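You operate a simulated robot arm through the tools that you are given. There is no shell and no other tool. Be economical: measure what you need, move in short steps, check, and stop when the job is done.

You are at the controls of a simulated robot arm. One attempt, no reset.

Task
Put one portion of drops in the small blue cup and set it on the narrow tray.
Fine: one full press is one portion; the slide ends out.

It is judged by the outcome, as a careful person would: the job done as asked, and still so three seconds after it is handed in. It fails if anything else is knocked over, pushed out of place, dropped, spilled or broken.

Robot
A 6-joint arm with a two-finger parallel gripper, fixed in place. Base frame: the origin is at the foot of the arm, x ahead of it, y to its left, z up; the work surface is at about z = 0.85. Lengths are in m, angles in degrees, forces in N, time in s.
With the tool pointing down near the work surface it reaches from about 0.26 to 0.68 m from the base axis. Its first joint turns from -66.0 to 66.0 degrees. Payload 2.9 kg.
Tool frame: the origin (TCP) lies between the finger pads and is the grasp point; the fingertips stand 0.03 m ahead of it; z points along the fingers, y is the line along which they close. The gripper opens to 0.11 m. The fingers are 0.02 m wide and 0.01 m thick; the gripper's body (0.048 by 0.112 m) begins 0.055 m behind the TCP.
Orientation is told as [roll, pitch, yaw] about the base's x, y, z axes, in that order, counted from this pose: with the fingers straight down and closing along the base's y, the tool's x points along the base's -x, its y along +y and its z along -z.

Tools
- The arm moves only by the tool play_rows. Its argument "targets" is one flat list of numbers, 7 for each row, row after row: the turn, a rotation vector about the tool's x, y, z in degrees, then the shift along the tool's x, y, z in m, then the opening, from 0 (shut) to 1 (fully open). In form: [rx, ry, rz, dx, dy, dz, claw, rx, ry, rz, dx, dy, dz, claw, ...]. A call has 1 to 8 rows; each row is the pose to reach, as a shift and turn from the pose commanded when the call began, along the tool's axes at that moment. Each row takes 0.2 s and may step no farther than 0.05 m and 8.6 degrees from the row before; otherwise, or with a gripper value out of range, the whole call is refused. Where a pose cannot be reached the arm comes as near as it can. A force on the tool above 40 N (or 10 N above the force at the start of the call, whichever is more), or a blocked arm, ends the call early, and 0.2 s more pass. Each finger travels about 0.108 m/s and halts on what it meets, pressing with about 40 N; the grip force reading is that of the motor and also rises with nothing between the fingers. The clock runs only during rows and for 0.2 s after the last one: add rows that repeat a pose to give the fingers time. The reply holds the time, the measured pose of the TCP, the force on the tool along the base axes, the opening and the grip force, in the units named above and with some noise.
- Cameras (640 x 400 px; columns grow to the right, rows downward): "scene" is fixed at [0.0888, 0.4353, 1.4031]; the picture's right is [-0.69, -0.73, 0.00], its down [-0.30, 0.28, -0.91] and it looks along [0.66, -0.63, -0.41] (base axes); focal length 282 px, centre (320, 200). "wrist" rides on the gripper at [0.072, 0.017, -0.103] in the tool frame; the picture's right is [-0.23, 0.97, 0.00], its down [-0.76, -0.18, -0.62] and it looks along [-0.61, -0.14, 0.78] (tool axes); focal length 222 px, centre (320, 200). There is no depth. A picture from a camera that has moved, and an enlarged one, comes with that camera's place and axes in the base frame and with its lens.
- capture(camera): a new picture of that camera. It takes no simulated time.
- inspect(camera, box): a new picture of the part [left, top, right, bottom] of that camera's present view, enlarged. It takes no simulated time.
- job_done(): hands the job in; it is judged then, once.

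Go step by step. Nothing tells you positions but the pictures and the camera data: compare them with the known pose of the tool, close in by small moves and look again before you grip or let go. The budget is 120 turns and 84 pictures, counting those below and the enlarged ones. Unless the task says otherwise, let go and move clear before handing in, and close with one line.

The tools are called after "Call:" by a JSON object that holds its "name" and its "arguments". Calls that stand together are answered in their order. play_rows: Moves the arm, as the interface text tells. Its arguments: {"type":"object","properties":{"targets":{"type":"array"}},"required":["targets"]} The other tools are called the same way: capture (camera) takes a picture; inspect (camera, box) takes an enlarged picture of a part of a camera's view; job_done () hands the job in.

At the start:

```text
clock: 0.0
tcp_pos: [0.3882, 0.0036, 1.2522]
tcp_rot: [0.1, 0.0, 0.0]
force: [0.6, 0.8, -0.3]
finger_gap: 0.1099
gripper_force: 0.1
```

scene: 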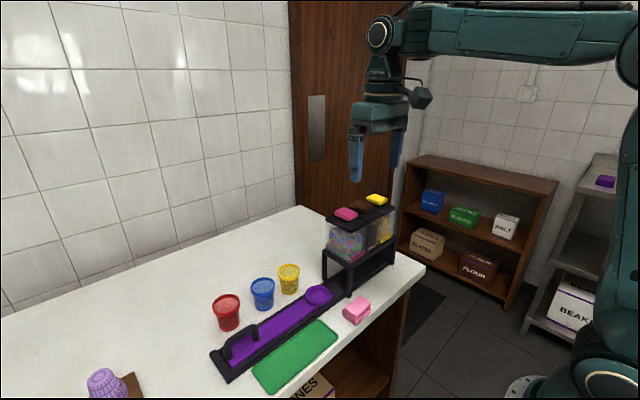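
wrist: 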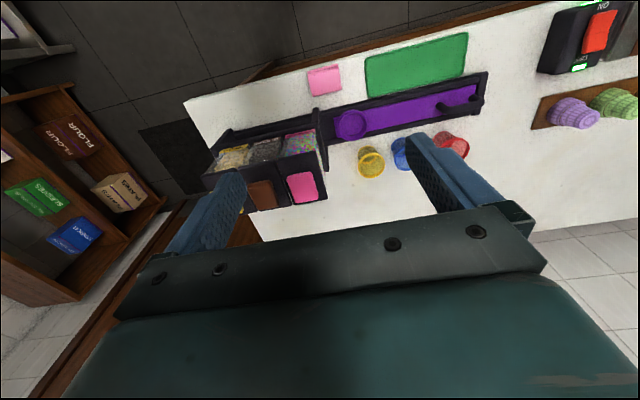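

I see a dispenser with three chambers, a purple slide with a ring seat, three cups (red, blue, yellow), a green tray or mat and a switch box. I'll zoom in for details first.

Call:
{"name": "inspect", "arguments": {"camera": "scene", "box": [300, 180, 440, 300]}}

Call:
{"name": "inspect", "arguments": {"camera": "scene", "box": [190, 240, 390, 400]}}

Call:
{"name": "inspect", "arguments": {"camera": "wrist", "box": [180, 0, 640, 240]}}

```text
3.33 times, centred on (370, 240) of scene
camera zoom: at [0.0888, 0.4353, 1.4031], right [-0.69, -0.73, 0.0], down [-0.3, 0.28, -0.91], along [0.66, -0.63, -0.41], focal length 941 px, centre (153, 67)
```

zoom: 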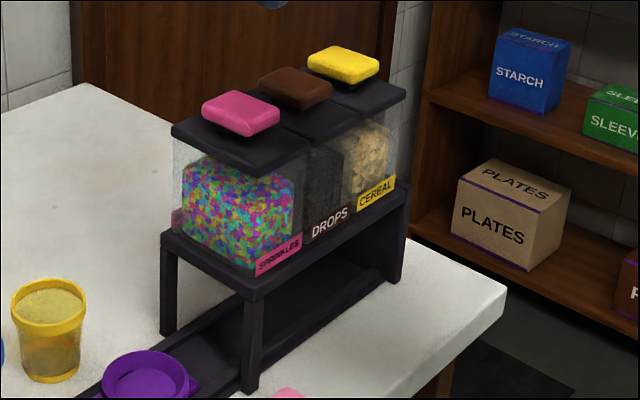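

```text
2.50 times, centred on (290, 320) of scene
camera zoom: at [0.0888, 0.4353, 1.4031], right [-0.69, -0.73, 0.0], down [-0.3, 0.28, -0.91], along [0.66, -0.63, -0.41], focal length 706 px, centre (395, -100)
```

zoom: 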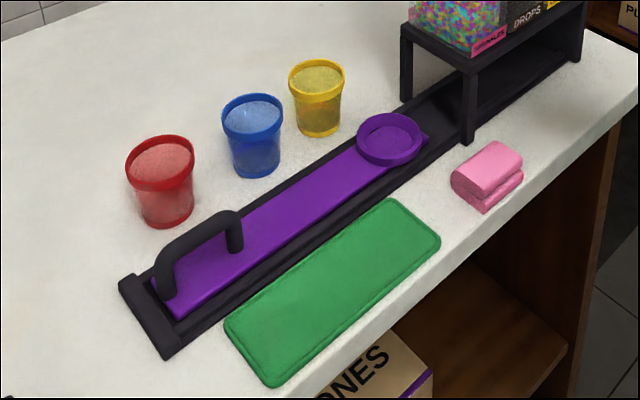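

```text
1.39 times, centred on (410, 120) of wrist
camera zoom: at [0.3148, 0.0201, 1.3538], right [0.23, 0.97, 0.0], down [0.76, -0.18, 0.62], along [0.61, -0.14, -0.78], focal length 309 px, centre (195, 311)
```

zoom: 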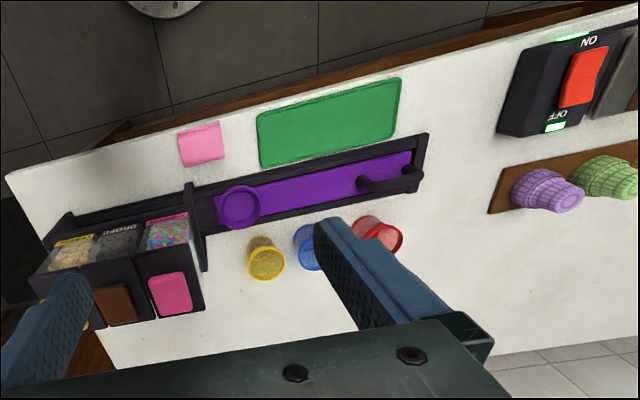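

The middle hopper is labelled DROPS and has the brown button at about (0.505, -0.117, 1.08). The blue cup is near (0.59, 0.157), the ring seat near (0.508, 0.049) with its slide running along y, and the green tray near (0.42, 0.19). I'll turn the gripper so it closes along x and move above the blue cup.

Call:
{"name": "play_rows", "arguments": {"targets": [0, 0, 8.5, -0.025, 0.019, 0.01, 0.75, 0, 0, 17, -0.05, 0.038, 0.02, 0.75, 0, 0, 25.5, -0.075, 0.057, 0.03, 0.75, 0, 0, 34, -0.1, 0.076, 0.04, 0.75, 0, 0, 42.5, -0.125, 0.095, 0.05, 0.75, 0, 0, 51, -0.15, 0.114, 0.06, 0.75, 0, 0, 59.5, -0.175, 0.133, 0.07, 0.75, 0, 0, 68, -0.2, 0.152, 0.08, 0.75]}}

Call:
{"name": "play_rows", "arguments": {"targets": [0, 0, 8, 0, 0, 0.02, 0.75, 0, 0, 16, 0, 0, 0.04, 0.75, 0, 0, 22, 0, 0, 0.06, 0.75, 0, 0, 22, 0, 0, 0.06, 0.75]}}

Call:
{"name": "capture", "arguments": {"camera": "wrist"}}

Call:
{"name": "capture", "arguments": {"camera": "scene"}}

```text
clock: 1.8
tcp_pos: [0.5867, 0.1566, 1.1708]
tcp_rot: [0.0, -0.1, -68.1]
force: [-0.2, 0.2, 3.1]
finger_gap: 0.0827
gripper_force: 0.0
```

```text
clock: 2.8
tcp_pos: [0.5885, 0.1559, 1.114]
tcp_rot: [0.0, 0.0, -90.2]
force: [0.1, 0.8, 0.2]
finger_gap: 0.0827
gripper_force: 0.0
```

```text
78 pictures are left
camera wrist: at [0.6051, 0.2277, 1.2144], right [0.97, -0.23, 0.0], down [-0.18, -0.76, 0.62], along [-0.14, -0.61, -0.78], focal length 222 px, centre (320, 200)
```

wrist: 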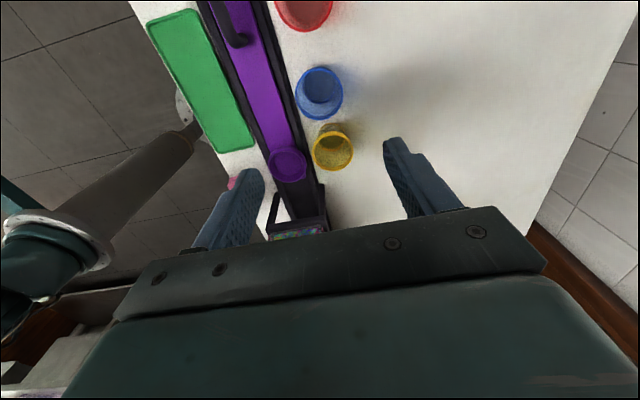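

```text
77 pictures are left
```

scene: 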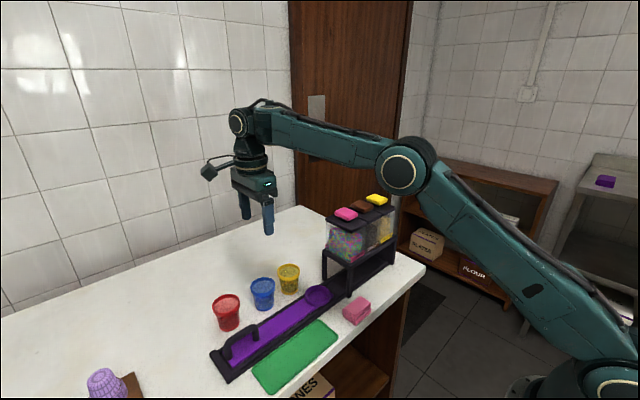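

The wrist view gives the blue rim at about (0.591, 0.160), and the yellow cup is only 7 cm away along y, so closing along x is right. I'll descend partway and check.

Call:
{"name": "play_rows", "arguments": {"targets": [0, 0, 0, 0.004, 0.0025, 0.04, 0.75, 0, 0, 0, 0.004, 0.0025, 0.08, 0.75, 0, 0, 0, 0.004, 0.0025, 0.12, 0.75, 0, 0, 0, 0.004, 0.0025, 0.145, 0.75, 0, 0, 0, 0.004, 0.0025, 0.145, 0.75]}}

Call:
{"name": "capture", "arguments": {"camera": "wrist"}}

Call:
{"name": "inspect", "arguments": {"camera": "scene", "box": [190, 200, 350, 350]}}

```text
clock: 4.0
tcp_pos: [0.5914, 0.1612, 0.9639]
tcp_rot: [-0.1, 0.0, -90.0]
force: [0.5, 0.2, -1.7]
finger_gap: 0.0824
gripper_force: 0.0
```

```text
76 pictures are left
camera wrist: at [0.6067, 0.2325, 1.0663], right [0.97, -0.23, 0.0], down [-0.18, -0.76, 0.62], along [-0.14, -0.61, -0.78], focal length 222 px, centre (320, 200)
```

wrist: 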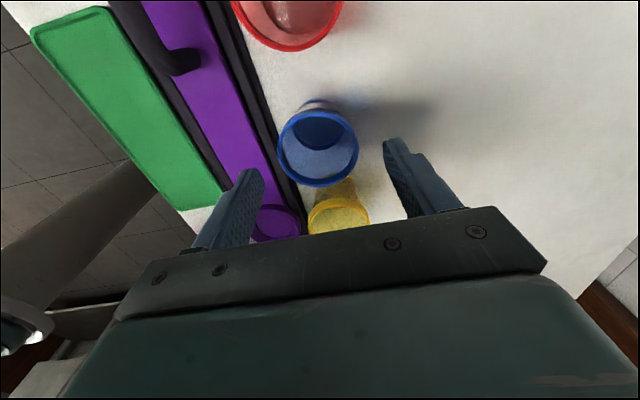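

```text
2.67 times, centred on (270, 275) of scene
camera zoom: at [0.0888, 0.4353, 1.4031], right [-0.69, -0.73, 0.0], down [-0.3, 0.28, -0.91], along [0.66, -0.63, -0.41], focal length 753 px, centre (453, 0)
```

zoom: 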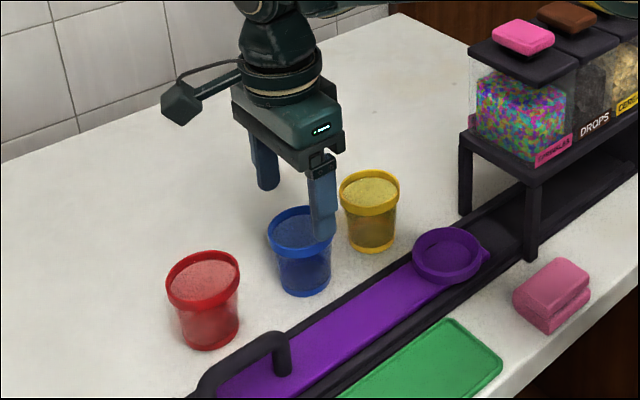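

The fingers straddle the blue rim and are well centred. I'll lower until the TCP is just under rim height and close.

Call:
{"name": "play_rows", "arguments": {"targets": [0, 0, 0, 0.001, -0.001, 0.025, 0.75, 0, 0, 0, 0.001, -0.001, 0.049, 0.75, 0, 0, 0, 0.001, -0.001, 0.049, 0.6, 0, 0, 0, 0.001, -0.001, 0.049, 0.5, 0, 0, 0, 0.001, -0.001, 0.049, 0.4, 0, 0, 0, 0.001, -0.001, 0.049, 0.4]}}

Call:
{"name": "capture", "arguments": {"camera": "wrist"}}

Call:
{"name": "inspect", "arguments": {"camera": "scene", "box": [190, 200, 350, 350]}}

```text
clock: 5.4
tcp_pos: [0.5906, 0.1614, 0.9169]
tcp_rot: [0.1, 0.1, -90.0]
force: [-0.1, -0.9, -0.3]
finger_gap: 0.0578
gripper_force: 39.9
```

```text
74 pictures are left
camera wrist: at [0.6058, 0.2325, 1.0183], right [0.97, -0.23, 0.0], down [-0.18, -0.76, 0.62], along [-0.14, -0.61, -0.78], focal length 222 px, centre (320, 200)
```

wrist: 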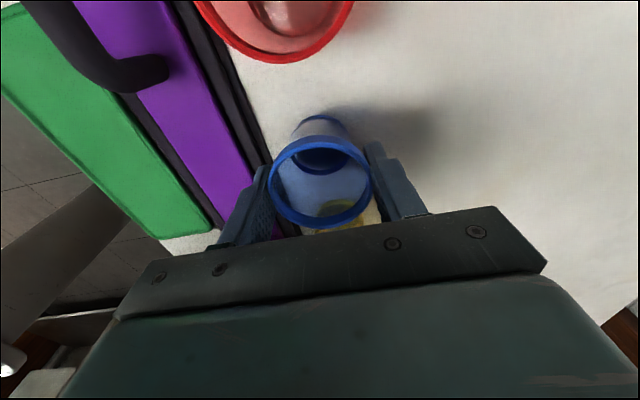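

```text
2.67 times, centred on (270, 275) of scene
camera zoom: at [0.0888, 0.4353, 1.4031], right [-0.69, -0.73, 0.0], down [-0.3, 0.28, -0.91], along [0.66, -0.63, -0.41], focal length 753 px, centre (453, 0)
```

zoom: 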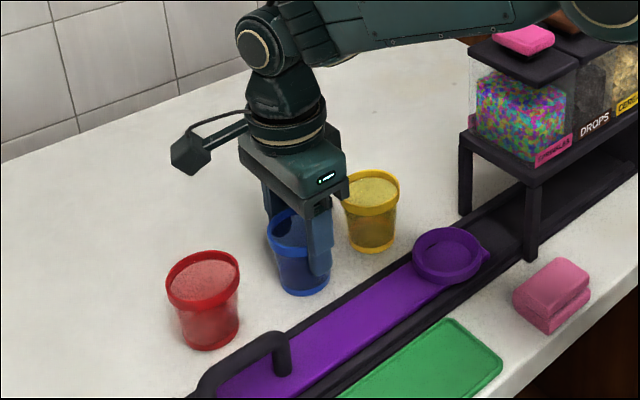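

The blue cup is held. I'll lift it straight up, clear of the yellow cup, then move over the ring seat.

Call:
{"name": "play_rows", "arguments": {"targets": [0, 0, 0, 0, 0, -0.035, 0.4, 0, 0, 0, 0, 0, -0.07, 0.4, 0, 0, 0, 0, 0, -0.105, 0.4, 0, 0, 0, -0.03, -0.025, -0.11, 0.4, 0, 0, 0, -0.06, -0.05, -0.11, 0.4, 0, 0, 0, -0.09, -0.07, -0.11, 0.4, 0, 0, 0, -0.112, -0.083, -0.11, 0.4, 0, 0, 0, -0.112, -0.083, -0.11, 0.4]}}

Call:
{"name": "capture", "arguments": {"camera": "wrist"}}

Call:
{"name": "capture", "arguments": {"camera": "scene"}}

Call:
{"name": "inspect", "arguments": {"camera": "scene", "box": [240, 200, 400, 300]}}

```text
clock: 7.2
tcp_pos: [0.5082, 0.0498, 1.0273]
tcp_rot: [0.0, 0.0, -90.0]
force: [-0.8, -0.2, 0.3]
finger_gap: 0.0574
gripper_force: 39.9
```

```text
72 pictures are left
camera wrist: at [0.5232, 0.1204, 1.13], right [0.97, -0.23, 0.0], down [-0.18, -0.76, 0.62], along [-0.14, -0.61, -0.78], focal length 222 px, centre (320, 200)
```

wrist: 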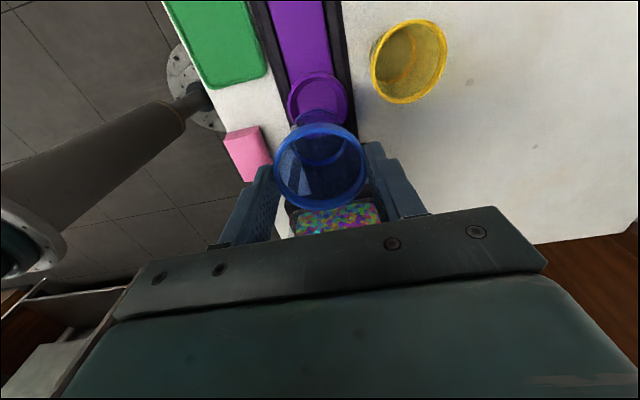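

```text
71 pictures are left
```

scene: 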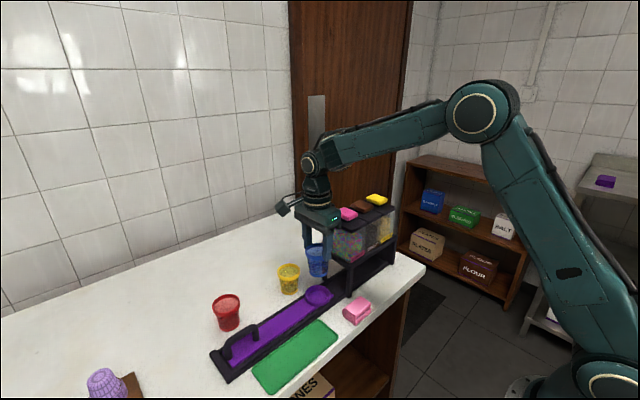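

```text
4.00 times, centred on (320, 250) of scene
camera zoom: at [0.0888, 0.4353, 1.4031], right [-0.69, -0.73, 0.0], down [-0.3, 0.28, -0.91], along [0.66, -0.63, -0.41], focal length 1130 px, centre (320, 0)
```

zoom: 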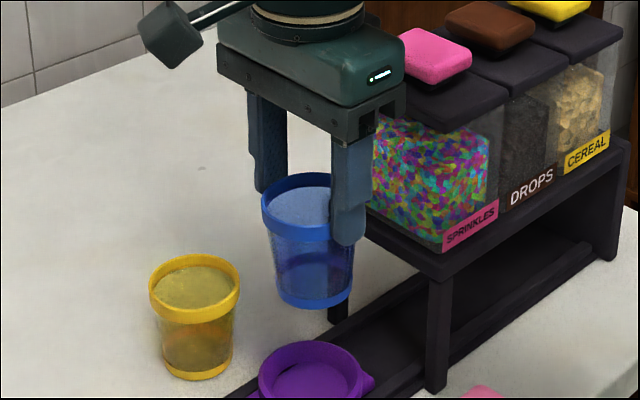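

The cup seems to sit about a centimetre lower in the grip than before the lift. I'll look closely for slip or tilt before lowering.

Call:
{"name": "inspect", "arguments": {"camera": "wrist", "box": [240, 50, 440, 240]}}

Call:
{"name": "inspect", "arguments": {"camera": "scene", "box": [290, 230, 350, 310]}}

```text
2.11 times, centred on (340, 145) of wrist
camera zoom: at [0.5232, 0.1204, 1.13], right [0.97, -0.23, 0.0], down [-0.18, -0.76, 0.62], along [-0.14, -0.61, -0.78], focal length 468 px, centre (278, 316)
```

zoom: 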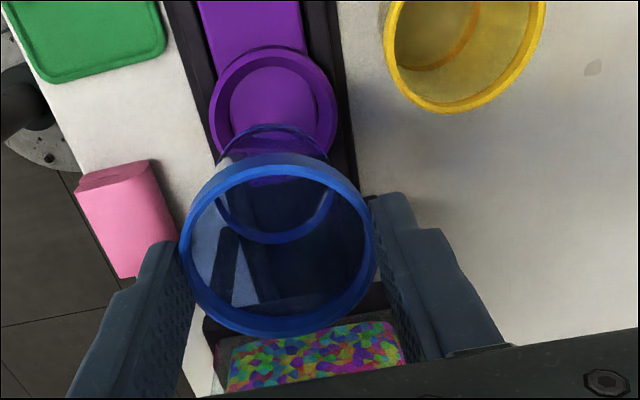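

```text
5.00 times, centred on (320, 270) of scene
camera zoom: at [0.0888, 0.4353, 1.4031], right [-0.69, -0.73, 0.0], down [-0.3, 0.28, -0.91], along [0.66, -0.63, -0.41], focal length 1412 px, centre (320, -150)
```

zoom: 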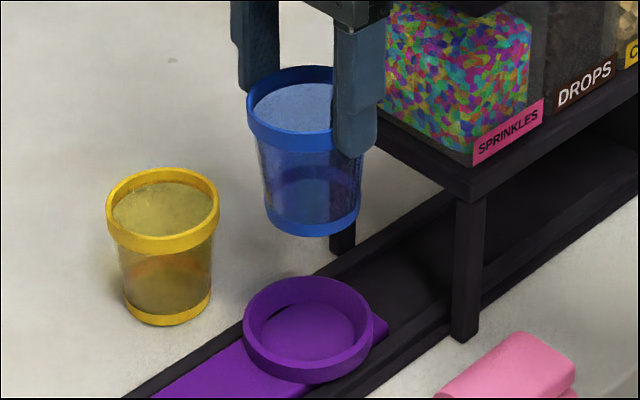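

The cup has slipped slightly but is nearly upright, and the ring is roughly 3–5 mm further in +y than the cup base. I'll lower to just above the ring and look again.

Call:
{"name": "play_rows", "arguments": {"targets": [0, 0, 0, 0.002, 0, 0.015, 0.35, 0, 0, 0, 0.004, 0, 0.03, 0.35, 0, 0, 0, 0.004, 0, 0.045, 0.35, 0, 0, 0, 0.004, 0, 0.055, 0.35]}}

Call:
{"name": "inspect", "arguments": {"camera": "wrist", "box": [240, 50, 440, 240]}}

Call:
{"name": "inspect", "arguments": {"camera": "scene", "box": [290, 230, 350, 310]}}

```text
clock: 8.2
tcp_pos: [0.5069, 0.0529, 0.9723]
tcp_rot: [0.0, 0.0, -90.0]
force: [-0.1, -0.2, -0.7]
finger_gap: 0.057
gripper_force: 40.1
```

```text
2.11 times, centred on (340, 145) of wrist
camera zoom: at [0.5232, 0.1248, 1.074], right [0.97, -0.23, 0.0], down [-0.18, -0.76, 0.62], along [-0.14, -0.61, -0.78], focal length 468 px, centre (278, 316)
```

zoom: 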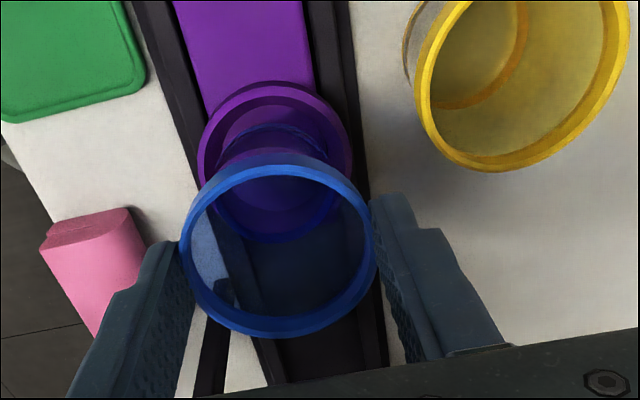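

```text
5.00 times, centred on (320, 270) of scene
camera zoom: at [0.0888, 0.4353, 1.4031], right [-0.69, -0.73, 0.0], down [-0.3, 0.28, -0.91], along [0.66, -0.63, -0.41], focal length 1412 px, centre (320, -150)
```

zoom: 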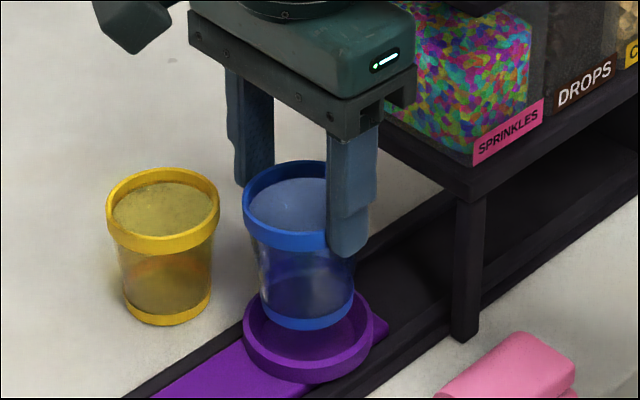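

The cup base is centred over the ring to within about 2 mm in both views, and it isn't slipping any more. I'll lower it into the seat.

Call:
{"name": "play_rows", "arguments": {"targets": [0, 0, 0, 0.0003, 0, 0.01, 0.35, 0, 0, 0, 0.0003, 0, 0.018, 0.35, 0, 0, 0, 0.0003, 0, 0.024, 0.35]}}

Call:
{"name": "inspect", "arguments": {"camera": "wrist", "box": [240, 50, 440, 240]}}

Call:
{"name": "inspect", "arguments": {"camera": "scene", "box": [290, 230, 350, 310]}}

```text
clock: 9.0
tcp_pos: [0.5067, 0.0528, 0.9488]
tcp_rot: [0.1, 0.0, -90.0]
force: [-1.4, -0.6, 6.2]
finger_gap: 0.0572
gripper_force: 39.9
```

```text
2.11 times, centred on (340, 145) of wrist
camera zoom: at [0.523, 0.1245, 1.0515], right [0.97, -0.23, 0.0], down [-0.18, -0.76, 0.62], along [-0.14, -0.61, -0.78], focal length 468 px, centre (278, 316)
```

zoom: 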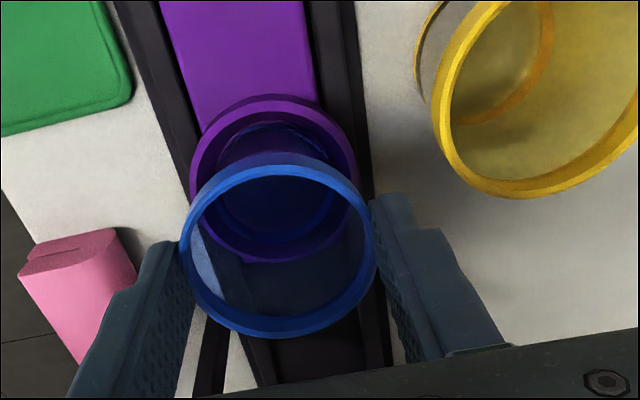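

```text
5.00 times, centred on (320, 270) of scene
camera zoom: at [0.0886, 0.4353, 1.4031], right [-0.69, -0.73, 0.0], down [-0.3, 0.28, -0.91], along [0.66, -0.63, -0.41], focal length 1412 px, centre (320, -150)
```

zoom: 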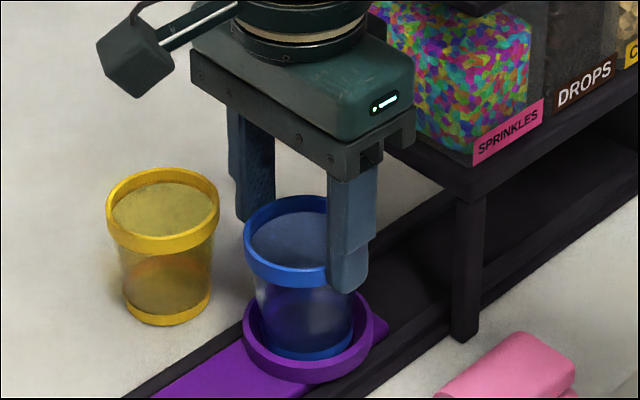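

The base is inside the ring and a light contact force shows. I'll press down a few more millimetres to confirm it's seated.

Call:
{"name": "play_rows", "arguments": {"targets": [0, 0, 0, 0, 0, 0.003, 0.35, 0, 0, 0, 0, 0, 0.003, 0.35]}}

Call:
{"name": "inspect", "arguments": {"camera": "scene", "box": [290, 230, 350, 310]}}

```text
clock: 9.6
tcp_pos: [0.5059, 0.0541, 0.9478]
tcp_rot: [0.2, 0.0, -90.0]
force: [-7.2, -1.6, 29.1]
finger_gap: 0.0576
gripper_force: 39.7
```

```text
5.00 times, centred on (320, 270) of scene
camera zoom: at [0.0881, 0.4352, 1.4031], right [-0.69, -0.73, 0.0], down [-0.3, 0.28, -0.91], along [0.66, -0.63, -0.41], focal length 1412 px, centre (320, -150)
```

zoom: 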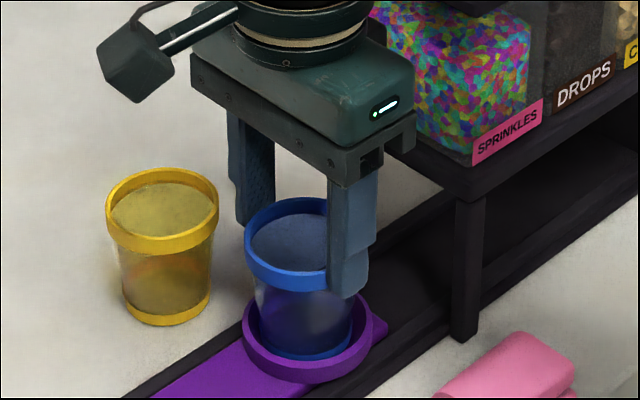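

The seat is a close fit and the cup is bearing on it. I'll ease off the force and open the fingers so the cup can settle.

Call:
{"name": "play_rows", "arguments": {"targets": [0, 0, 0, 0, 0, -0.002, 0.35, 0, 0, 0, 0, 0, -0.002, 0.55, 0, 0, 0, 0, 0, -0.002, 0.65, 0, 0, 0, 0, 0, -0.002, 0.7]}}

Call:
{"name": "inspect", "arguments": {"camera": "scene", "box": [290, 230, 350, 310]}}

Call:
{"name": "inspect", "arguments": {"camera": "wrist", "box": [240, 50, 440, 240]}}

```text
clock: 10.6
tcp_pos: [0.5062, 0.0525, 0.9474]
tcp_rot: [0.1, 0.0, -89.9]
force: [-1.1, 0.3, -0.3]
finger_gap: 0.0769
gripper_force: 0.1
```

```text
5.00 times, centred on (320, 270) of scene
camera zoom: at [0.0888, 0.4353, 1.4031], right [-0.69, -0.73, 0.0], down [-0.3, 0.28, -0.91], along [0.66, -0.63, -0.41], focal length 1412 px, centre (320, -150)
```

zoom: 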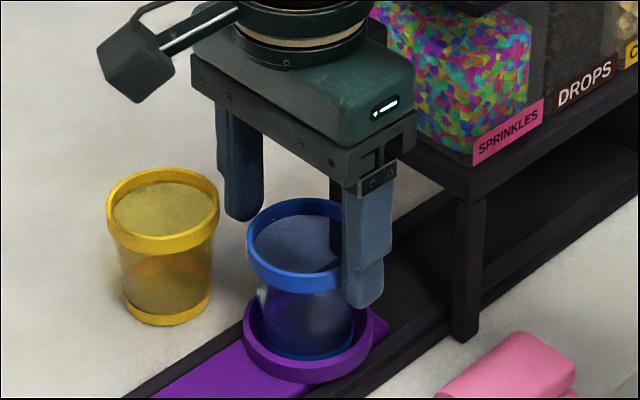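

```text
2.11 times, centred on (340, 145) of wrist
camera zoom: at [0.5223, 0.1249, 1.0494], right [0.97, -0.23, 0.0], down [-0.18, -0.76, 0.62], along [-0.14, -0.61, -0.78], focal length 468 px, centre (278, 316)
```

zoom: 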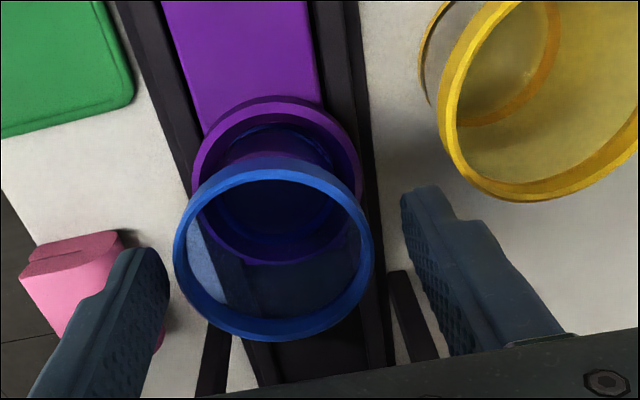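

The cup is seated in the ring and released. I'll raise the gripper and move over the slide handle.

Call:
{"name": "play_rows", "arguments": {"targets": [0, 0, 0, 0, 0.001, -0.03, 0.7, 0, 0, 0, 0, 0.001, -0.065, 0.7, 0, 0, 0, 0.02, 0.001, -0.09, 0.7, 0, 0, 0, 0.065, 0.001, -0.09, 0.6, 0, 0, 0, 0.11, 0.001, -0.09, 0.5, 0, 0, 0, 0.155, 0.001, -0.09, 0.4, 0, 0, 0, 0.2, 0.001, -0.09, 0.4, 0, 0, 0, 0.2, 0.001, -0.09, 0.4]}}

Call:
{"name": "capture", "arguments": {"camera": "wrist"}}

Call:
{"name": "inspect", "arguments": {"camera": "scene", "box": [190, 240, 390, 390]}}

```text
clock: 12.4
tcp_pos: [0.5083, 0.2558, 1.0411]
tcp_rot: [0.1, 0.0, -90.1]
force: [-0.3, -0.3, 0.3]
finger_gap: 0.044
gripper_force: 0.0
```

```text
60 pictures are left
camera wrist: at [0.5239, 0.3262, 1.143], right [0.97, -0.23, 0.0], down [-0.18, -0.76, 0.62], along [-0.14, -0.61, -0.78], focal length 222 px, centre (320, 200)
```

wrist: 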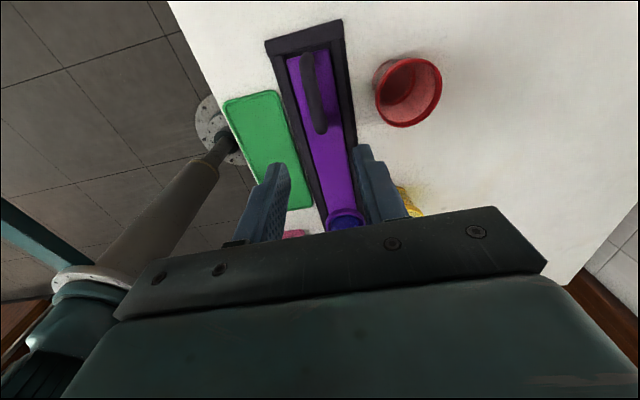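

```text
2.67 times, centred on (290, 315) of scene
camera zoom: at [0.0888, 0.4353, 1.4031], right [-0.69, -0.73, 0.0], down [-0.3, 0.28, -0.91], along [0.66, -0.63, -0.41], focal length 753 px, centre (400, -107)
```

zoom: 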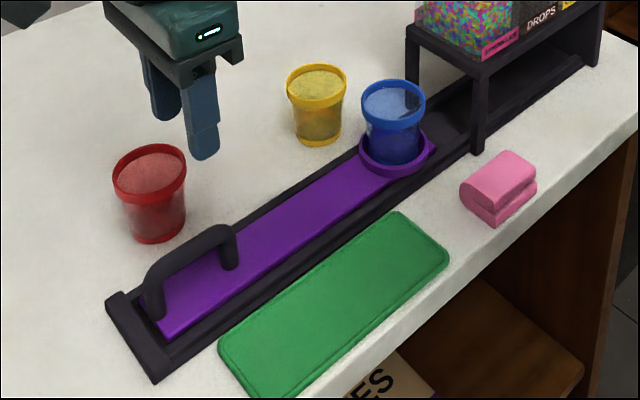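

The handle bar is at about x = 0.507, y from 0.235 to 0.30, with its top near z = 0.905. I'll descend and straddle it.

Call:
{"name": "play_rows", "arguments": {"targets": [0, 0, 0, 0.01, -0.001, 0.04, 0.4, 0, 0, 0, 0.01, -0.001, 0.08, 0.4, 0, 0, 0, 0.01, -0.001, 0.108, 0.4, 0, 0, 0, 0.01, -0.001, 0.108, 0.4]}}

Call:
{"name": "capture", "arguments": {"camera": "wrist"}}

Call:
{"name": "inspect", "arguments": {"camera": "scene", "box": [190, 260, 310, 390]}}

```text
clock: 13.4
tcp_pos: [0.5045, 0.2621, 0.931]
tcp_rot: [0.0, -0.1, -90.1]
force: [0.3, 0.4, 0.4]
finger_gap: 0.0442
gripper_force: 0.0
```

```text
58 pictures are left
camera wrist: at [0.5209, 0.3331, 1.0342], right [0.97, -0.23, 0.0], down [-0.18, -0.76, 0.62], along [-0.14, -0.61, -0.78], focal length 222 px, centre (320, 200)
```

wrist: 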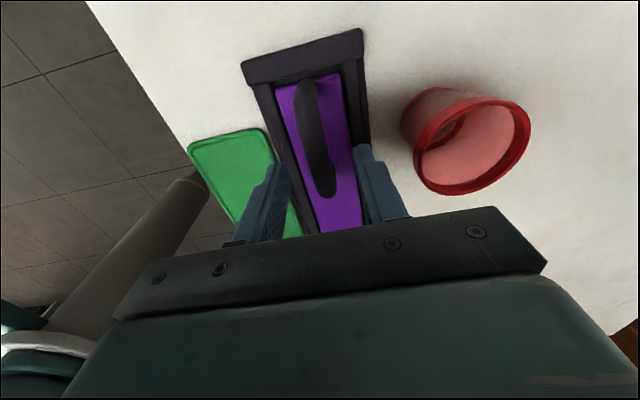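

```text
3.08 times, centred on (250, 325) of scene
camera zoom: at [0.0888, 0.4353, 1.4031], right [-0.69, -0.73, 0.0], down [-0.3, 0.28, -0.91], along [0.66, -0.63, -0.41], focal length 869 px, centre (535, -185)
```

zoom: 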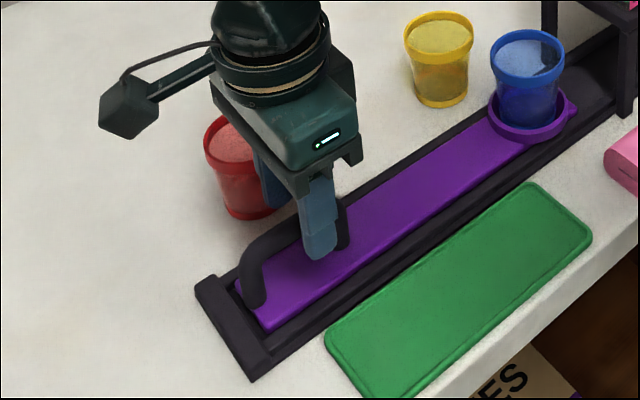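

The bar lies between the fingers. I'll lower 2 cm and close on it.

Call:
{"name": "play_rows", "arguments": {"targets": [0, 0, 0, 0.003, 0, 0.012, 0.4, 0, 0, 0, 0.003, 0, 0.022, 0.4, 0, 0, 0, 0.003, 0, 0.022, 0.3, 0, 0, 0, 0.003, 0, 0.022, 0.2, 0, 0, 0, 0.003, 0, 0.022, 0.1, 0, 0, 0, 0.003, 0, 0.022, 0.05]}}

Call:
{"name": "inspect", "arguments": {"camera": "scene", "box": [190, 230, 330, 390]}}

```text
clock: 14.8
tcp_pos: [0.5046, 0.2659, 0.9093]
tcp_rot: [-0.1, -0.1, -89.9]
force: [-8.4, 0.3, 0.7]
finger_gap: 0.0146
gripper_force: 45.6
```

```text
2.50 times, centred on (260, 310) of scene
camera zoom: at [0.0886, 0.4353, 1.4031], right [-0.69, -0.73, 0.0], down [-0.3, 0.28, -0.91], along [0.66, -0.63, -0.41], focal length 706 px, centre (470, -75)
```

zoom: 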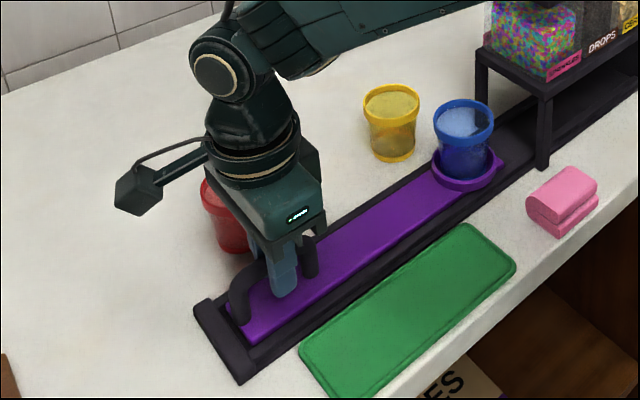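

The handle is gripped. I'll push the slide in gently, first by 5 cm, and watch the side force.

Call:
{"name": "play_rows", "arguments": {"targets": [0, 0, 0, -0.004, -0.001, 0, 0.05, 0, 0, 0, -0.012, -0.001, 0, 0.05, 0, 0, 0, -0.022, -0.001, 0, 0.05, 0, 0, 0, -0.032, -0.0005, 0, 0.05, 0, 0, 0, -0.042, -0.0005, 0, 0.05, 0, 0, 0, -0.05, -0.0005, 0, 0.05]}}

Call:
{"name": "inspect", "arguments": {"camera": "scene", "box": [230, 200, 430, 340]}}

```text
clock: 16.2
tcp_pos: [0.5056, 0.216, 0.9082]
tcp_rot: [0.1, 0.0, -90.0]
force: [-15.4, 0.9, 19.3]
finger_gap: 0.0146
gripper_force: 45.1
```

```text
2.86 times, centred on (330, 270) of scene
camera zoom: at [0.0881, 0.4352, 1.4031], right [-0.69, -0.73, 0.0], down [-0.3, 0.28, -0.91], along [0.66, -0.63, -0.41], focal length 807 px, centre (291, 0)
```

zoom: 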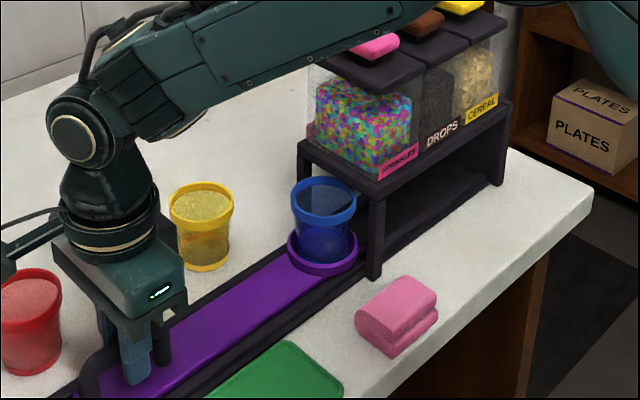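

The slide moves well. I'll relieve the side load a little and continue to about 12 cm of travel, then check that the cup clears the frame.

Call:
{"name": "play_rows", "arguments": {"targets": [0, 0, 0, -0.008, -0.002, -0.0015, 0.05, 0, 0, 0, -0.018, -0.002, -0.0015, 0.05, 0, 0, 0, -0.026, -0.002, -0.0015, 0.05, 0, 0, 0, -0.034, -0.002, -0.0015, 0.05]}}

Call:
{"name": "inspect", "arguments": {"camera": "scene", "box": [270, 200, 430, 320]}}

```text
clock: 17.2
tcp_pos: [0.5044, 0.1834, 0.9094]
tcp_rot: [0.1, 0.0, -90.1]
force: [0.4, 0.5, 3.8]
finger_gap: 0.0146
gripper_force: 44.9
```

```text
3.33 times, centred on (350, 260) of scene
camera zoom: at [0.0887, 0.4353, 1.4031], right [-0.69, -0.73, 0.0], down [-0.3, 0.28, -0.91], along [0.66, -0.63, -0.41], focal length 941 px, centre (220, 0)
```

zoom: 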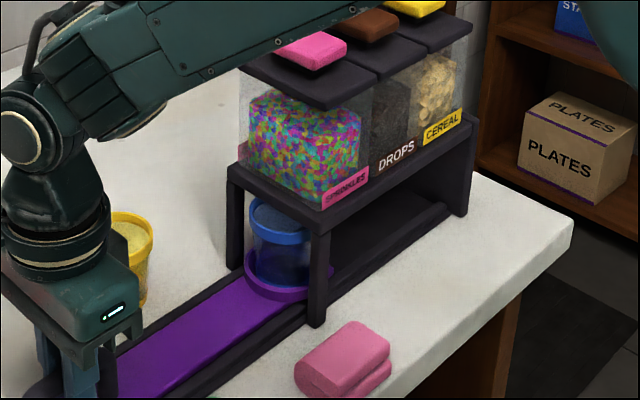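

The cup passes under the frame and the forces are near zero. I'll continue toward the middle (drops) position.

Call:
{"name": "play_rows", "arguments": {"targets": [0, 0, 0, -0.01, 0, 0, 0.05, 0, 0, 0, -0.02, 0, 0, 0.05, 0, 0, 0, -0.03, 0, 0, 0.05, 0, 0, 0, -0.04, 0, 0, 0.05, 0, 0, 0, -0.05, 0, 0, 0.05, 0, 0, 0, -0.06, 0, 0, 0.05, 0, 0, 0, -0.068, 0, 0, 0.05, 0, 0, 0, -0.075, 0, 0, 0.05]}}

Call:
{"name": "inspect", "arguments": {"camera": "scene", "box": [310, 190, 420, 310]}}

Call:
{"name": "capture", "arguments": {"camera": "wrist"}}

```text
clock: 19.0
tcp_pos: [0.5055, 0.1079, 0.9076]
tcp_rot: [0.1, 0.1, -89.9]
force: [18.7, -0.8, -0.3]
finger_gap: 0.0147
gripper_force: 45.0
```

```text
3.33 times, centred on (365, 250) of scene
camera zoom: at [0.0893, 0.4353, 1.403], right [-0.69, -0.73, 0.0], down [-0.3, 0.28, -0.91], along [0.66, -0.63, -0.41], focal length 941 px, centre (170, 33)
```

zoom: 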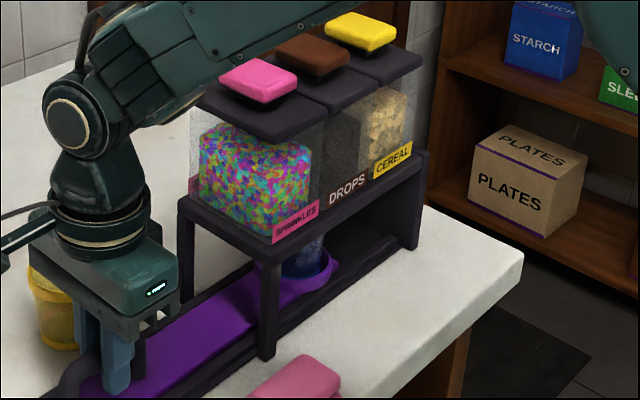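

```text
52 pictures are left
camera wrist: at [0.5207, 0.179, 1.0112], right [0.97, -0.23, 0.0], down [-0.18, -0.76, 0.62], along [-0.14, -0.61, -0.78], focal length 222 px, centre (320, 200)
```

wrist: 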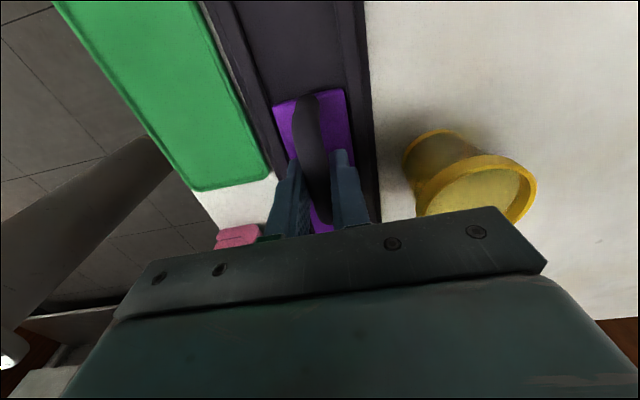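

The ring is close to being under DROPS. My estimates from both cameras put the total travel at about 0.168 m, so I'll advance the last centimetre and ease the side load.

Call:
{"name": "play_rows", "arguments": {"targets": [0, 0, 0, -0.004, 0.002, 0, 0.05, 0, 0, 0, -0.008, 0.002, 0, 0.05, 0, 0, 0, -0.01, 0.002, 0, 0.05, 0, 0, 0, -0.01, 0.002, 0, 0.05]}}

Call:
{"name": "inspect", "arguments": {"camera": "scene", "box": [340, 220, 410, 290]}}

```text
clock: 20.0
tcp_pos: [0.5052, 0.0987, 0.9095]
tcp_rot: [-0.1, -0.1, -89.8]
force: [-10.4, 1.8, 15.2]
finger_gap: 0.0145
gripper_force: 45.1
```

```text
5.71 times, centred on (375, 255) of scene
camera zoom: at [0.0883, 0.4353, 1.4031], right [-0.69, -0.73, 0.0], down [-0.3, 0.28, -0.91], along [0.66, -0.63, -0.41], focal length 1614 px, centre (6, -114)
```

zoom: 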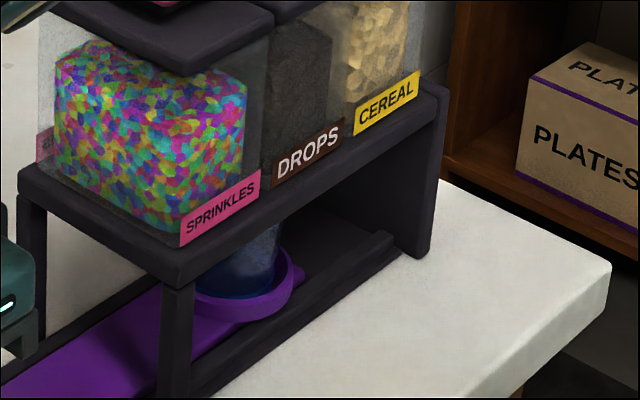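

The ring now appears centred under DROPS, at about y = -0.117. I'll release the handle and rise.

Call:
{"name": "play_rows", "arguments": {"targets": [0, 0, 0, -0.001, -0.001, -0.001, 0.15, 0, 0, 0, -0.001, -0.001, -0.001, 0.3, 0, 0, 0, -0.001, -0.001, -0.001, 0.35, 0, 0, 0, -0.001, -0.001, -0.03, 0.35, 0, 0, 0, -0.001, -0.001, -0.07, 0.35, 0, 0, 0, -0.001, -0.001, -0.12, 0.25, 0, 0, 0, -0.001, -0.001, -0.17, 0.15, 0, 0, 0, -0.001, -0.001, -0.22, 0.1]}}

Call:
{"name": "capture", "arguments": {"camera": "wrist"}}

Call:
{"name": "inspect", "arguments": {"camera": "scene", "box": [300, 170, 420, 310]}}

```text
clock: 21.8
tcp_pos: [0.5043, 0.0967, 1.1283]
tcp_rot: [-0.1, 0.0, -90.0]
force: [-0.3, -0.4, -0.2]
finger_gap: 0.0109
gripper_force: 0.1
```

```text
50 pictures are left
camera wrist: at [0.5212, 0.168, 1.231], right [0.97, -0.23, 0.0], down [-0.18, -0.76, 0.62], along [-0.14, -0.61, -0.78], focal length 222 px, centre (320, 200)
```

wrist: 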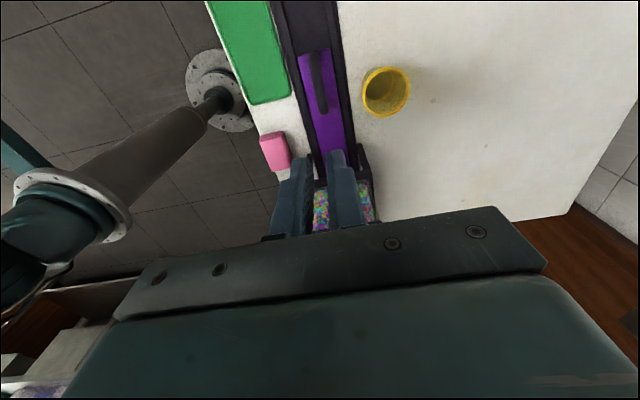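

```text
2.86 times, centred on (360, 240) of scene
camera zoom: at [0.0888, 0.4353, 1.4031], right [-0.69, -0.73, 0.0], down [-0.3, 0.28, -0.91], along [0.66, -0.63, -0.41], focal length 807 px, centre (206, 86)
```

zoom: 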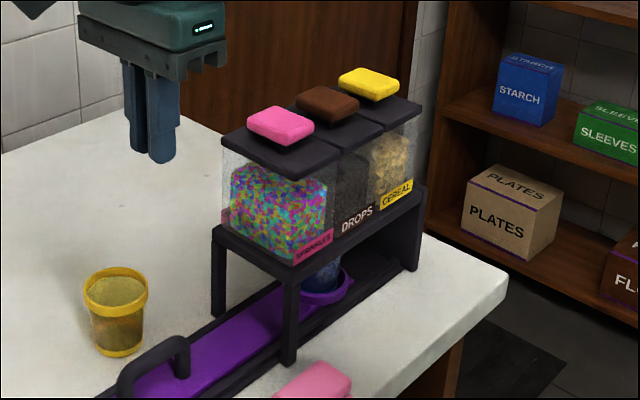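

The slide stayed in place. I'll move the closed fingers over the brown button.

Call:
{"name": "play_rows", "arguments": {"targets": [0, 0, 0, -0.01, 0.001, -0.025, 0.05, 0, 0, 0, -0.04, 0.002, -0.045, 0, 0, 0, 0, -0.075, 0.002, -0.045, 0, 0, 0, 0, -0.11, 0.002, -0.045, 0, 0, 0, 0, -0.145, 0.002, -0.045, 0, 0, 0, 0, -0.18, 0.002, -0.045, 0, 0, 0, 0, -0.214, 0.002, -0.045, 0, 0, 0, 0, -0.214, 0.002, -0.045, 0]}}

Call:
{"name": "capture", "arguments": {"camera": "wrist"}}

Call:
{"name": "inspect", "arguments": {"camera": "scene", "box": [320, 130, 420, 230]}}

```text
clock: 23.6
tcp_pos: [0.5067, -0.1181, 1.1738]
tcp_rot: [0.0, -0.1, -89.9]
force: [0.2, 0.1, 0.0]
finger_gap: 0.0
gripper_force: 37.5
```

```text
48 pictures are left
camera wrist: at [0.5223, -0.0461, 1.2754], right [0.97, -0.23, 0.0], down [-0.18, -0.76, 0.62], along [-0.14, -0.61, -0.78], focal length 222 px, centre (320, 200)
```

wrist: 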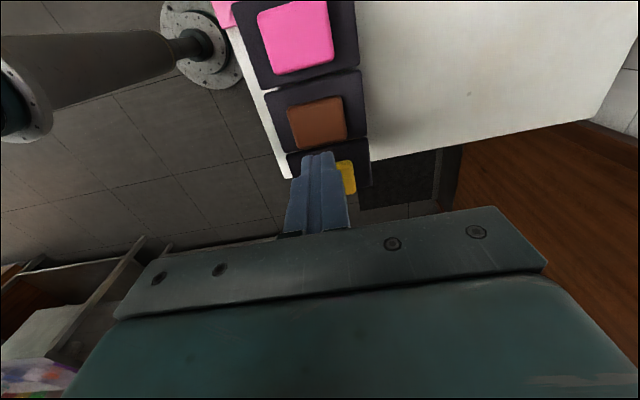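

```text
4.00 times, centred on (370, 180) of scene
camera zoom: at [0.0888, 0.4353, 1.4031], right [-0.69, -0.73, 0.0], down [-0.3, 0.28, -0.91], along [0.66, -0.63, -0.41], focal length 1130 px, centre (120, 280)
```

zoom: 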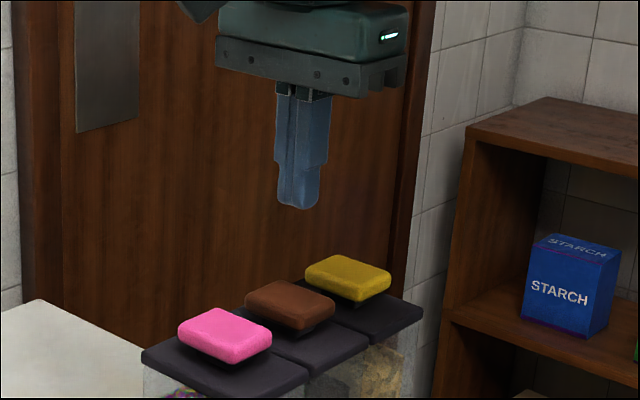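

The button centre is at about (0.505, -0.115), with its top near z = 1.079. I'll lower the fingertips to just above it.

Call:
{"name": "play_rows", "arguments": {"targets": [0, 0, 0, 0.0025, -0.001, 0.02, 0, 0, 0, 0, 0.0025, -0.001, 0.04, 0, 0, 0, 0, 0.0025, -0.001, 0.052, 0, 0, 0, 0, 0.0025, -0.001, 0.052, 0]}}

Call:
{"name": "inspect", "arguments": {"camera": "wrist", "box": [220, 40, 440, 240]}}

Call:
{"name": "inspect", "arguments": {"camera": "scene", "box": [330, 150, 410, 230]}}

```text
clock: 24.6
tcp_pos: [0.5064, -0.1144, 1.1214]
tcp_rot: [0.0, 0.0, -89.9]
force: [-0.1, -0.2, -0.3]
finger_gap: 0.0
gripper_force: 37.8
```

```text
2.00 times, centred on (330, 140) of wrist
camera zoom: at [0.5218, -0.044, 1.2232], right [0.97, -0.23, 0.0], down [-0.18, -0.76, 0.62], along [-0.14, -0.61, -0.78], focal length 444 px, centre (300, 320)
```

zoom: 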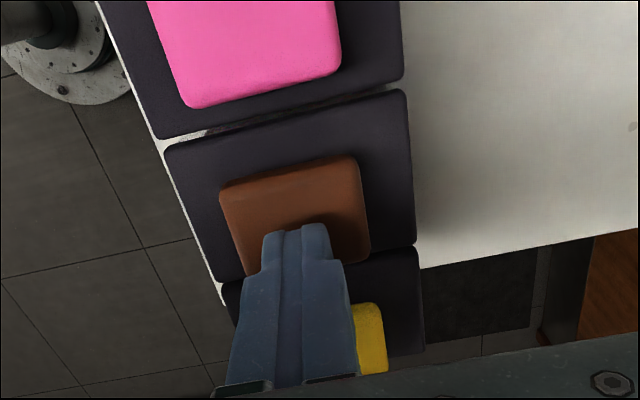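

```text
5.00 times, centred on (370, 190) of scene
camera zoom: at [0.0888, 0.4353, 1.4031], right [-0.69, -0.73, 0.0], down [-0.3, 0.28, -0.91], along [0.66, -0.63, -0.41], focal length 1412 px, centre (70, 250)
```

zoom: 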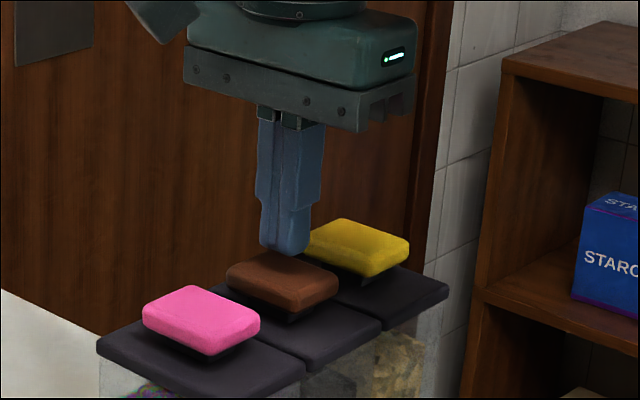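

The fingertips are over the middle of the brown button. I'll press down steadily in one stroke.

Call:
{"name": "play_rows", "arguments": {"targets": [0, 0, 0, 0, -0.001, 0.009, 0, 0, 0, 0, 0, -0.001, 0.014, 0, 0, 0, 0, 0, -0.001, 0.018, 0, 0, 0, 0, 0, -0.001, 0.022, 0, 0, 0, 0, 0, -0.001, 0.025, 0, 0, 0, 0, 0, -0.001, 0.028, 0]}}

Call:
{"name": "inspect", "arguments": {"camera": "scene", "box": [330, 150, 410, 230]}}

```text
clock: 26.0
tcp_pos: [0.5049, -0.1152, 1.0983]
tcp_rot: [0.4, -0.1, -89.9]
force: [-5.4, 2.8, 35.7]
finger_gap: 0.0
gripper_force: 37.9
```

```text
5.00 times, centred on (370, 190) of scene
camera zoom: at [0.0881, 0.4355, 1.403], right [-0.69, -0.73, 0.0], down [-0.3, 0.28, -0.91], along [0.66, -0.63, -0.41], focal length 1412 px, centre (70, 250)
```

zoom: 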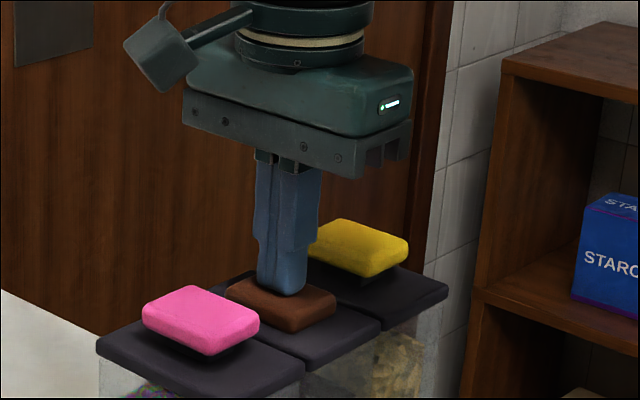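

The button looks flush with the lid and the force is rising against a stop. I'll push slightly more in the same stroke to be sure, then lift off.

Call:
{"name": "play_rows", "arguments": {"targets": [0, 0, 0, 0, 0, 0.001, 0, 0, 0, 0, 0, 0, 0.001, 0]}}

Call:
{"name": "play_rows", "arguments": {"targets": [0, 0, 0, 0, 0, -0.02, 0, 0, 0, 0, 0, 0, -0.045, 0, 0, 0, 0, 0, 0, -0.07, 0, 0, 0, 0, 0, 0, -0.07, 0]}}

Call:
{"name": "inspect", "arguments": {"camera": "scene", "box": [330, 170, 410, 290]}}

```text
clock: 26.6
tcp_pos: [0.5052, -0.1159, 1.0973]
tcp_rot: [0.6, -0.1, -89.8]
force: [-6.1, 2.3, 39.8]
finger_gap: 0.0001
gripper_force: 37.8
```

```text
clock: 27.6
tcp_pos: [0.5047, -0.115, 1.162]
tcp_rot: [0.0, 0.0, -90.1]
force: [-0.4, 0.1, -0.1]
finger_gap: 0.0001
gripper_force: 38.0
```

```text
3.33 times, centred on (370, 230) of scene
camera zoom: at [0.0888, 0.4353, 1.4031], right [-0.69, -0.73, 0.0], down [-0.3, 0.28, -0.91], along [0.66, -0.63, -0.41], focal length 941 px, centre (153, 100)
```

zoom: 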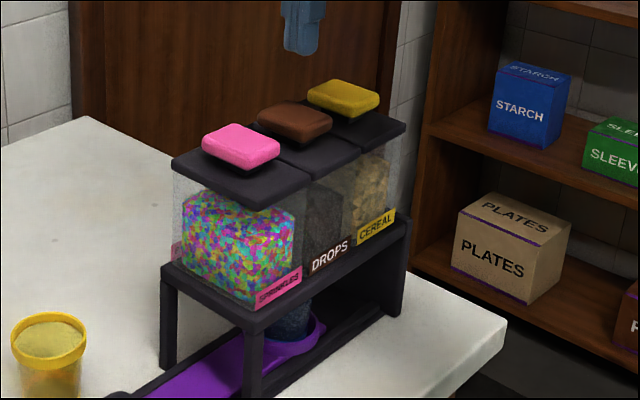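

The button sprang back. I'll zoom in on the cup under the frame for signs of drops.

Call:
{"name": "inspect", "arguments": {"camera": "scene", "box": [350, 245, 400, 285]}}

```text
10.00 times, centred on (375, 265) of scene
camera zoom: at [0.0888, 0.4353, 1.4031], right [-0.69, -0.73, 0.0], down [-0.3, 0.28, -0.91], along [0.66, -0.63, -0.41], focal length 2824 px, centre (-230, -450)
```

zoom: 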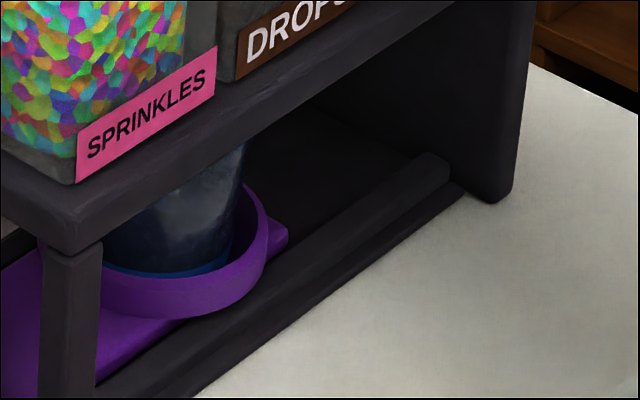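

The cup is dark inside now and nothing has spilled. I'll return to the handle to pull the slide out.

Call:
{"name": "play_rows", "arguments": {"targets": [0, 0, 0, 0.035, 0, 0, 0, 0, 0, 0, 0.07, 0, 0, 0, 0, 0, 0, 0.105, 0, 0, 0.1, 0, 0, 0, 0.14, 0, 0, 0.2, 0, 0, 0, 0.18, 0, 0, 0.4, 0, 0, 0, 0.2135, 0, 0.01, 0.4, 0, 0, 0, 0.2135, 0, 0.05, 0.4, 0, 0, 0, 0.2135, 0, 0.1, 0.4]}}

Call:
{"name": "play_rows", "arguments": {"targets": [0, 0, 0, 0, 0, 0.05, 0.4, 0, 0, 0, 0, 0, 0.1, 0.4, 0, 0, 0, 0, 0, 0.13, 0.4, 0, 0, 0, 0, 0, 0.13, 0.4]}}

Call:
{"name": "capture", "arguments": {"camera": "wrist"}}

```text
clock: 29.4
tcp_pos: [0.5061, 0.0993, 1.0623]
tcp_rot: [0.0, 0.0, -89.9]
force: [0.0, -0.6, -1.4]
finger_gap: 0.0438
gripper_force: 0.0
```

```text
clock: 30.4
tcp_pos: [0.5068, 0.0989, 0.9327]
tcp_rot: [0.0, 0.0, -90.0]
force: [0.6, 0.6, 0.3]
finger_gap: 0.0439
gripper_force: 0.1
```

```text
41 pictures are left
camera wrist: at [0.5211, 0.1701, 1.0349], right [0.97, -0.23, 0.0], down [-0.18, -0.76, 0.62], along [-0.14, -0.61, -0.78], focal length 222 px, centre (320, 200)
```

wrist: 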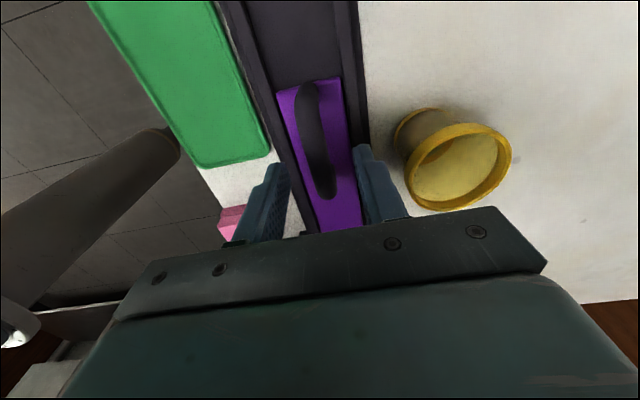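

The alignment matches the earlier grip. I'll lower and close on the bar.

Call:
{"name": "play_rows", "arguments": {"targets": [0, 0, 0, 0, -0.002, 0.012, 0.4, 0, 0, 0, 0, -0.002, 0.023, 0.4, 0, 0, 0, 0, -0.002, 0.023, 0.3, 0, 0, 0, 0, -0.002, 0.023, 0.2, 0, 0, 0, 0, -0.002, 0.023, 0.1, 0, 0, 0, 0, -0.002, 0.023, 0.05]}}

```text
clock: 31.8
tcp_pos: [0.5053, 0.0991, 0.9108]
tcp_rot: [0.1, 0.1, -90.0]
force: [10.4, -0.7, -5.3]
finger_gap: 0.0143
gripper_force: 45.1
```

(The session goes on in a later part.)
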